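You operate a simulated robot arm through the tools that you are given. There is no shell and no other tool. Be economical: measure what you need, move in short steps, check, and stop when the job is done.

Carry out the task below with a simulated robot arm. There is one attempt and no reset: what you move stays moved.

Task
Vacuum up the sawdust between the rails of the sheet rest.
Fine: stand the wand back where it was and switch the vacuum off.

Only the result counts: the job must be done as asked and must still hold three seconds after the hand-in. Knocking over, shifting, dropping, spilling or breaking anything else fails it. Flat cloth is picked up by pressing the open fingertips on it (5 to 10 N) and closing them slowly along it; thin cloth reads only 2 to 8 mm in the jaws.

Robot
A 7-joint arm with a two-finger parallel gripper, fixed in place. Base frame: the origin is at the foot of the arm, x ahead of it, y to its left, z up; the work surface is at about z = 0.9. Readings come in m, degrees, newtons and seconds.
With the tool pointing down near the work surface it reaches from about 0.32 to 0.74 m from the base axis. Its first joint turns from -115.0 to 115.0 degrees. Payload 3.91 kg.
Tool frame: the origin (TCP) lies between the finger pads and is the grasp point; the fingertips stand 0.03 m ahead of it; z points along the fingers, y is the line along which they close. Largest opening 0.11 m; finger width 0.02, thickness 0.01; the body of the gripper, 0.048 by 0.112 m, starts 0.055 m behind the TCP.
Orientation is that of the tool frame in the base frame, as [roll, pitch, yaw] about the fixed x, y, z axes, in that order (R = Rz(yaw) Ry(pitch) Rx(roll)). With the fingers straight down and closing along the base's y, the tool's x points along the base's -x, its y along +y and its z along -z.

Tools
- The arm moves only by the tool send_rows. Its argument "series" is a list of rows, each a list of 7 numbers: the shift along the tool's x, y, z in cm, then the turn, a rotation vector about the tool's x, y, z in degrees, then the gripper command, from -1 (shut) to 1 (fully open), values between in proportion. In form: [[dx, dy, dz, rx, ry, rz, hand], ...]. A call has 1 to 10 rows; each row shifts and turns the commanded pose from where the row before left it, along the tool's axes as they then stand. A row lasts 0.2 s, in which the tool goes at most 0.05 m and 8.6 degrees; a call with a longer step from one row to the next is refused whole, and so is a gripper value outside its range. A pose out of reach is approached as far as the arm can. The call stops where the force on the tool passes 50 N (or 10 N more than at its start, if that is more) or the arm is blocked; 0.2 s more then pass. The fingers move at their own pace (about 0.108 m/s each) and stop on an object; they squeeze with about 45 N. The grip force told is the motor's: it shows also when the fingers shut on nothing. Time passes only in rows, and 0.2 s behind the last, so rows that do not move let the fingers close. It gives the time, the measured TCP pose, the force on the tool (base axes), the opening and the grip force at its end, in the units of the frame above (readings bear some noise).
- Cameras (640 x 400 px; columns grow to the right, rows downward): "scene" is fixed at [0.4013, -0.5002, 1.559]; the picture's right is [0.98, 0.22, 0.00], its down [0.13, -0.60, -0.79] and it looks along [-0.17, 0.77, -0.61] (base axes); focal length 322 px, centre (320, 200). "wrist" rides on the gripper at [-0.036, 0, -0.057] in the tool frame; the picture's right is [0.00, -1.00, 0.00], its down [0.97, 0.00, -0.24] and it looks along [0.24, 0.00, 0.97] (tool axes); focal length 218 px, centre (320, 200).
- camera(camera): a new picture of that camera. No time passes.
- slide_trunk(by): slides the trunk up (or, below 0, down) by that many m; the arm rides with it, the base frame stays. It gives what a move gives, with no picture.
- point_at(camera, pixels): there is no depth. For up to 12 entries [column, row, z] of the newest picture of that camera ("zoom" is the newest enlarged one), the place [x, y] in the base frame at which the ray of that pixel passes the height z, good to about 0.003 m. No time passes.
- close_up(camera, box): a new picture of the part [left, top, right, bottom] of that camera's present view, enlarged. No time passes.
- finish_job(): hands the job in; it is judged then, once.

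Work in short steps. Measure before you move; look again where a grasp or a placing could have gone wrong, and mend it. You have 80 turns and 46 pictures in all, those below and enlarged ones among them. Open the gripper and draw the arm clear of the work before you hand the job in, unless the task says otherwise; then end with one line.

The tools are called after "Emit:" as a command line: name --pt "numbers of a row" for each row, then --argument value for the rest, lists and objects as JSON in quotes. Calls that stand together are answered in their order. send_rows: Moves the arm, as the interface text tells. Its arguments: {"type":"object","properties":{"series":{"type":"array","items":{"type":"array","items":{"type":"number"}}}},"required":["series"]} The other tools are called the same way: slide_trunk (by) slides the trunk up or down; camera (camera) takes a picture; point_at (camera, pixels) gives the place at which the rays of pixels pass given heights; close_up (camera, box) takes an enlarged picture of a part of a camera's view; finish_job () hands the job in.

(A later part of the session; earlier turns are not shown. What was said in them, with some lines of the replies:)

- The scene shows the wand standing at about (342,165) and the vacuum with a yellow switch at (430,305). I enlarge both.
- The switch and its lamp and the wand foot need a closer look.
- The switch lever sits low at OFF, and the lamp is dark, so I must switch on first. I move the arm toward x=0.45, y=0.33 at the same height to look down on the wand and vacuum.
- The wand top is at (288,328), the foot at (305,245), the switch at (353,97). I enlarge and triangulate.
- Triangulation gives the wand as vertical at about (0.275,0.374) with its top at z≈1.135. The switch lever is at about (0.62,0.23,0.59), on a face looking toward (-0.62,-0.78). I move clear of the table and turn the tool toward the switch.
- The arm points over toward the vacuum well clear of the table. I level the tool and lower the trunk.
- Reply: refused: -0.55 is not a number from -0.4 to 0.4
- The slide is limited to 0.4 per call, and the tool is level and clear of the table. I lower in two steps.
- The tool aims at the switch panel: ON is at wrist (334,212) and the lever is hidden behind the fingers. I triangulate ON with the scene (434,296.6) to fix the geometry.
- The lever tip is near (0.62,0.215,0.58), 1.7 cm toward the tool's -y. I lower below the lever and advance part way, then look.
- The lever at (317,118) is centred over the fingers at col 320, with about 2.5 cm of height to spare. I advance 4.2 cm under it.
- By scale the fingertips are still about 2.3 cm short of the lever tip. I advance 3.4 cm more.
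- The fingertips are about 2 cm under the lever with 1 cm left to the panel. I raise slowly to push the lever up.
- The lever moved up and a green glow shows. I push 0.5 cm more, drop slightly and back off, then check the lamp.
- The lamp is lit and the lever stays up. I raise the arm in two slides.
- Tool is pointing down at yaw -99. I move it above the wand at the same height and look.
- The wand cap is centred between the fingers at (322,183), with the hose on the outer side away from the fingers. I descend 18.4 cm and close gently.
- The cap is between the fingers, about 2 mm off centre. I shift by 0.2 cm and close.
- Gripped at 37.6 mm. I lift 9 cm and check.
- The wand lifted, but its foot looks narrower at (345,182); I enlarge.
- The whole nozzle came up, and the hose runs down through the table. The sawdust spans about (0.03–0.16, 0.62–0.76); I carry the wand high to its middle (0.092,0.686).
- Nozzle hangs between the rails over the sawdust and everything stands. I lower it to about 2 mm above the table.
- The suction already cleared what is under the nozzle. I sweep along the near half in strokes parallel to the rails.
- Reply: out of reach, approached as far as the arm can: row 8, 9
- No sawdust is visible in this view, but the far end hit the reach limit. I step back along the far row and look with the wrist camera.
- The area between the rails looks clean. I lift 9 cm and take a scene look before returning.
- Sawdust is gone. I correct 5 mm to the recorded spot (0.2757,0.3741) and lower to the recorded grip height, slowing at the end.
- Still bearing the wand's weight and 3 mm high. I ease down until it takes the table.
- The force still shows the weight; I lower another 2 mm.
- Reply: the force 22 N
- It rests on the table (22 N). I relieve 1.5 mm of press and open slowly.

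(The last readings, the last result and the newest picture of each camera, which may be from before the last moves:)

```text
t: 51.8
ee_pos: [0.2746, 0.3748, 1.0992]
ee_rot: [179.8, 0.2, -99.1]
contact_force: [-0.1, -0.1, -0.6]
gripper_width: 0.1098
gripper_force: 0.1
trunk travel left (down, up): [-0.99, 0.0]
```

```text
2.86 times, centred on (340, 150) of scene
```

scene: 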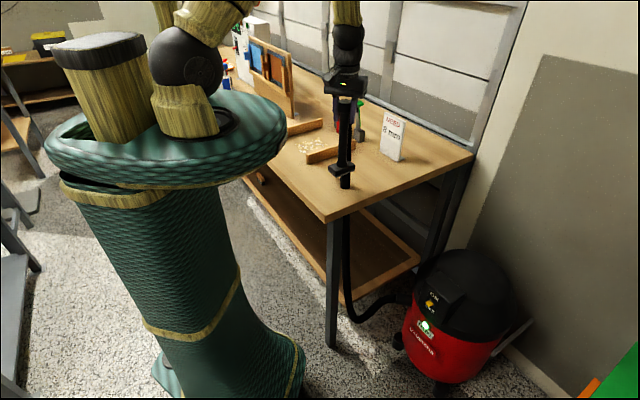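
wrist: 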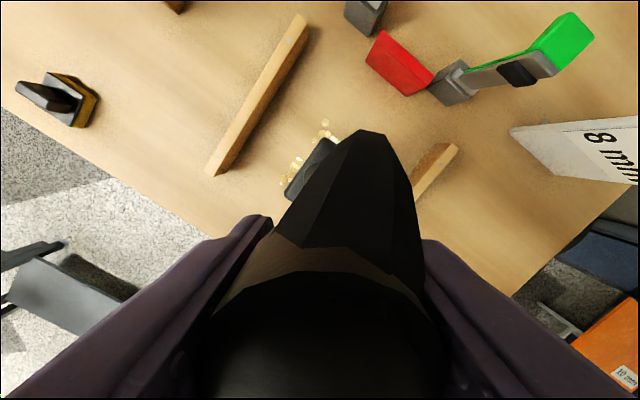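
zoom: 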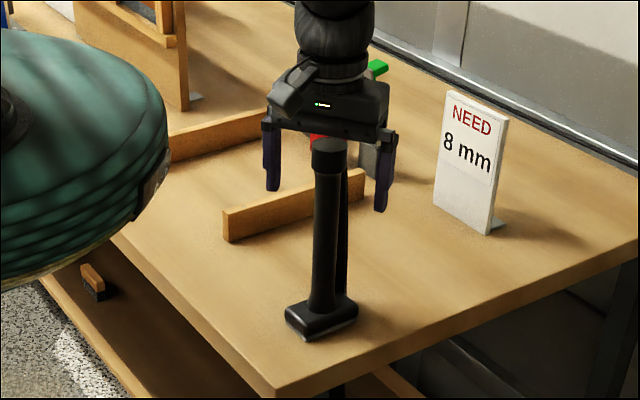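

The wand stands where it was, upright. I rise straight up and move back over to the vacuum side, reversing the earlier path.

Emit:
send_rows --pt "0 0 -2 0 0 0 1" --pt "0 0 -4 0 0 0 1" --pt "0 0 -4.5 0 0 0 1" --pt "0 0 -4.5 0 0 0 1" --pt "0 0 -3.4 0 0 0 1" --pt "0 0 0 0 0 0 1"

Emit:
send_rows --pt "2.93 -3.56 0 0 0 0 1" --pt "2.93 -3.56 0 0 0 0 1" --pt "2.93 -3.56 0 0 0 0 1" --pt "2.93 -3.56 0 0 0 0 1" --pt "2.93 -3.56 0 0 0 0 1" --pt "2.93 -3.56 0 0 0 0 1" --pt "2.93 -3.56 0 0 0 0 1" --pt "2.93 -3.56 0 0 0 0 1" --pt "0 0 0 0 0 8 -1" --pt "0 0 0 0 0 8 -1"

Emit:
send_rows --pt "0 0 0 0 0 8 -1" --pt "0 0 0 0 0 6 -1" --pt "0 0 0 0 -8.5 0 -1" --pt "0 0 0 0 -8.5 0 -1" --pt "0 0 0 0 -8.5 0 -1" --pt "0 0 0 0 -8.5 0 -1" --pt "0 0 0 0 -8.5 0 -1" --pt "0 0 0 0 -8.5 0 -1" --pt "0 0 0 0 -8.5 0 -1" --pt "0 0 0 0 -8.5 0 -1"

Emit:
send_rows --pt "0 0 0 0 -8.5 0 -1" --pt "0 0 0 0 -8.5 0 -1" --pt "0 0 0 0 0 0 -1"

```text
t: 53.1
ee_pos: [0.2742, 0.3713, 1.2826]
ee_rot: [179.9, 0.0, -98.9]
contact_force: [-0.1, 0.0, -0.7]
gripper_width: 0.1101
gripper_force: 0.1
trunk travel left (down, up): [-0.99, 0.0]
```

```text
t: 55.4
ee_pos: [0.5194, 0.0963, 1.2819]
ee_rot: [179.9, 0.1, -115.0]
contact_force: [0.0, 0.7, 0.2]
gripper_width: 0.0
gripper_force: 17.3
trunk travel left (down, up): [-0.99, 0.0]
```

```text
t: 57.5
ee_pos: [0.5198, 0.0965, 1.2819]
ee_rot: [179.8, 68.2, -129.1]
contact_force: [0.3, -0.2, 0.0]
gripper_width: 0.0002
gripper_force: 38.0
trunk travel left (down, up): [-0.99, 0.0]
```

```text
t: 58.4
ee_pos: [0.5195, 0.0988, 1.2833]
ee_rot: [179.1, 85.1, -129.8]
contact_force: [-0.1, 0.6, 0.5]
gripper_width: 0.0
gripper_force: 37.4
trunk travel left (down, up): [-0.99, 0.0]
```

Aligned as before. I lower 0.633 m, so the fingers come in above the lever.

Emit:
slide_trunk --by -0.4

Emit:
slide_trunk --by -0.233

Emit:
send_rows --pt "0 0 4 0 0 0 -1" --pt "0 0 4 0 0 0 -1" --pt "0 0 0 0 0 0 -1"

Emit:
camera --camera "wrist"

Emit:
close_up --camera "scene" --box '[370, 270, 470, 350]'

```text
t: 62.2
ee_pos: [0.5196, 0.0977, 0.8817]
ee_rot: [178.7, 85.0, -130.0]
contact_force: [0.5, -0.9, 0.0]
gripper_width: 0.0001
gripper_force: 38.2
trunk travel left (down, up): [-0.59, 0.4]
```

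```text
t: 64.6
ee_pos: [0.5201, 0.0977, 0.6506]
ee_rot: [178.8, 85.0, -130.1]
contact_force: [-0.2, 0.1, 0.3]
gripper_width: 0.0003
gripper_force: 37.5
trunk travel left (down, up): [-0.357, 0.633]
```

```text
t: 65.4
ee_pos: [0.5718, 0.1614, 0.6429]
ee_rot: [178.6, 85.0, -130.5]
contact_force: [0.7, -0.5, 0.1]
gripper_width: 0.0
gripper_force: 37.5
trunk travel left (down, up): [-0.357, 0.633]
```

```text
6 pictures are left
```

wrist: 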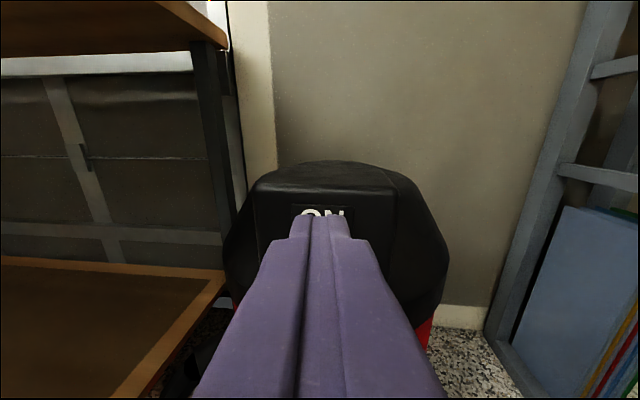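

```text
5.00 times, centred on (420, 310) of scene
```

zoom: 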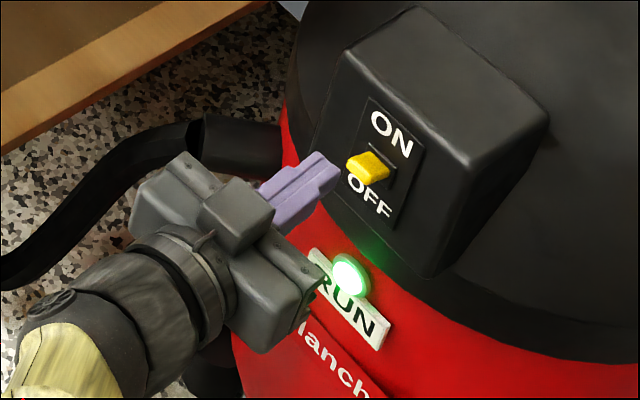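

Fingers are above the lever and centred on ON. I advance 6.3 cm over it.

Emit:
send_rows --pt "0 0 2.5 0 0 0 -1" --pt "0 0 2 0 0 0 -1" --pt "0 0 1.0 0 0 0 -1" --pt "0 0 0.8 0 0 0 -1" --pt "0 0 0 0 0 0 -1"

Emit:
close_up --camera "scene" --box '[370, 270, 470, 350]'

```text
t: 66.6
ee_pos: [0.6108, 0.2088, 0.6382]
ee_rot: [178.8, 85.0, -130.2]
contact_force: [0.4, -0.6, -0.1]
gripper_width: 0.0003
gripper_force: 37.7
trunk travel left (down, up): [-0.357, 0.633]
```

```text
5.00 times, centred on (420, 310) of scene
```

zoom: 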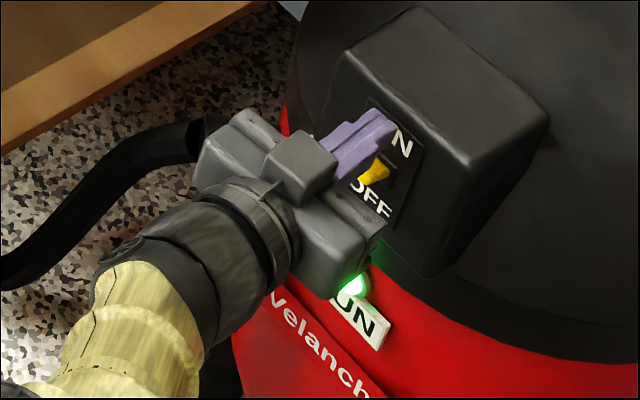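

The fingers lie above the lever. I press down about 5.5 cm in small steps.

Emit:
send_rows --pt "1 0 0.09 0 0 0 -1" --pt "1 0 0.09 0 0 0 -1" --pt "0.7 0 0.06 0 0 0 -1" --pt "0.7 0 0.06 0 0 0 -1" --pt "0.7 0 0.06 0 0 0 -1" --pt "0.7 0 0.06 0 0 0 -1" --pt "0.7 0 0.06 0 0 0 -1" --pt "0 0 0 0 0 0 -1"

Emit:
close_up --camera "scene" --box '[370, 270, 470, 350]'

```text
t: 68.4
ee_pos: [0.6082, 0.2084, 0.5837]
ee_rot: [179.6, 85.3, -129.3]
contact_force: [-0.4, -0.1, 10.1]
gripper_width: 0.0
gripper_force: 37.7
trunk travel left (down, up): [-0.357, 0.633]
```

```text
5.00 times, centred on (420, 310) of scene
```

zoom: 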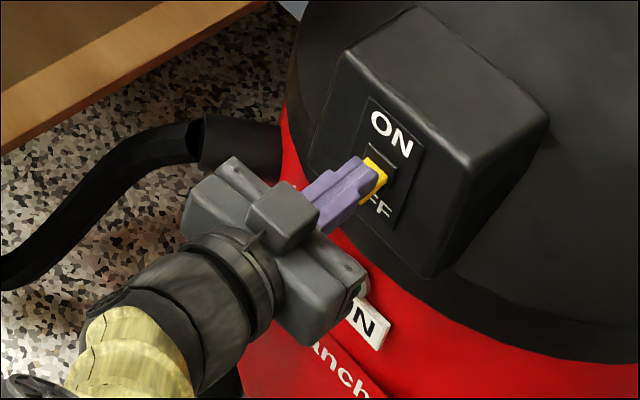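

The green glow is gone. I press 0.4 cm more for certainty, lift off and withdraw, opening the gripper.

Emit:
send_rows --pt "0.4 0 0 0 0 0 -1" --pt "0 0 0 0 0 0 -1" --pt "-1 0 0 0 0 0 -1" --pt "-1.5 0 0 0 0 0 -1" --pt "0 0 -4 0 0 0 -1" --pt "0 0 -4 0 0 0 -1" --pt "0 0 -4 0 0 0 -1" --pt "0 0 -4 0 0 0 -1" --pt "0 0 0 0 0 0 1" --pt "0 0 0 0 0 0 1"

Emit:
close_up --camera "scene" --box '[370, 270, 470, 350]'

Emit:
camera --camera "scene"

```text
t: 70.6
ee_pos: [0.509, 0.0873, 0.6172]
ee_rot: [178.8, 85.0, -130.2]
contact_force: [-0.4, 0.8, -0.4]
gripper_width: 0.1098
gripper_force: 0.1
trunk travel left (down, up): [-0.357, 0.633]
```

```text
5.00 times, centred on (420, 310) of scene
```

zoom: 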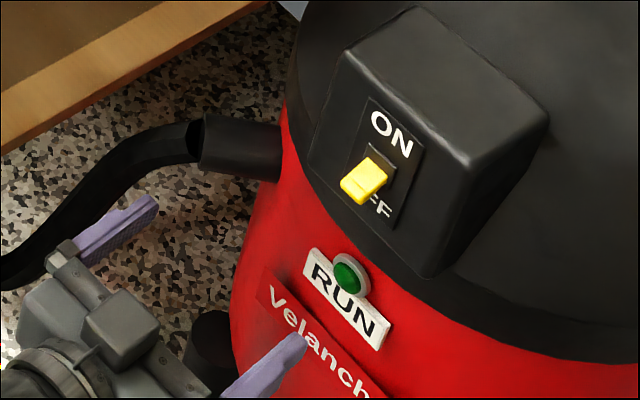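

```text
1 pictures are left
```

scene: 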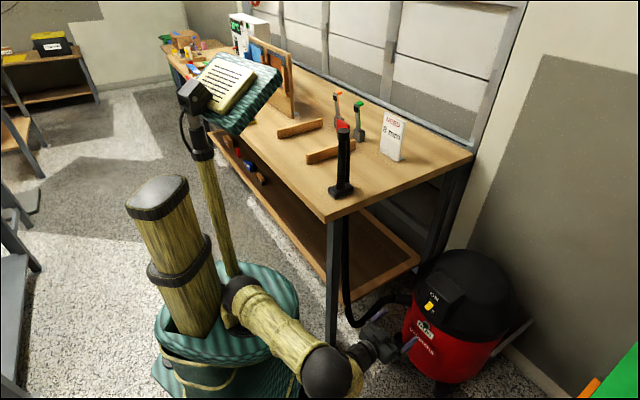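

The vacuum is off, the wand stands, and the bench is clean. I raise the arm clear of the vacuum before handing in.

Emit:
slide_trunk --by 0.4

Emit:
slide_trunk --by 0.2

```text
t: 74.5
ee_pos: [0.5095, 0.0875, 1.0176]
ee_rot: [178.8, 84.9, -130.2]
contact_force: [-0.1, 0.3, -0.2]
gripper_width: 0.11
gripper_force: 0.1
trunk travel left (down, up): [-0.757, 0.233]
```

```text
t: 76.6
ee_pos: [0.5107, 0.0873, 1.2179]
ee_rot: [178.7, 85.0, -130.2]
contact_force: [0.0, -0.1, 0.5]
gripper_width: 0.1102
gripper_force: 0.0
trunk travel left (down, up): [-0.957, 0.033]
```

The arm is clear with the gripper open, so I hand in.

Emit:
finish_job

```text
The job is handed in.
```

I vacuumed up the sawdust between the rails (none showed in the last pictures), stood the wand back where it was, and switched the vacuum off; its RUN lamp is dark.
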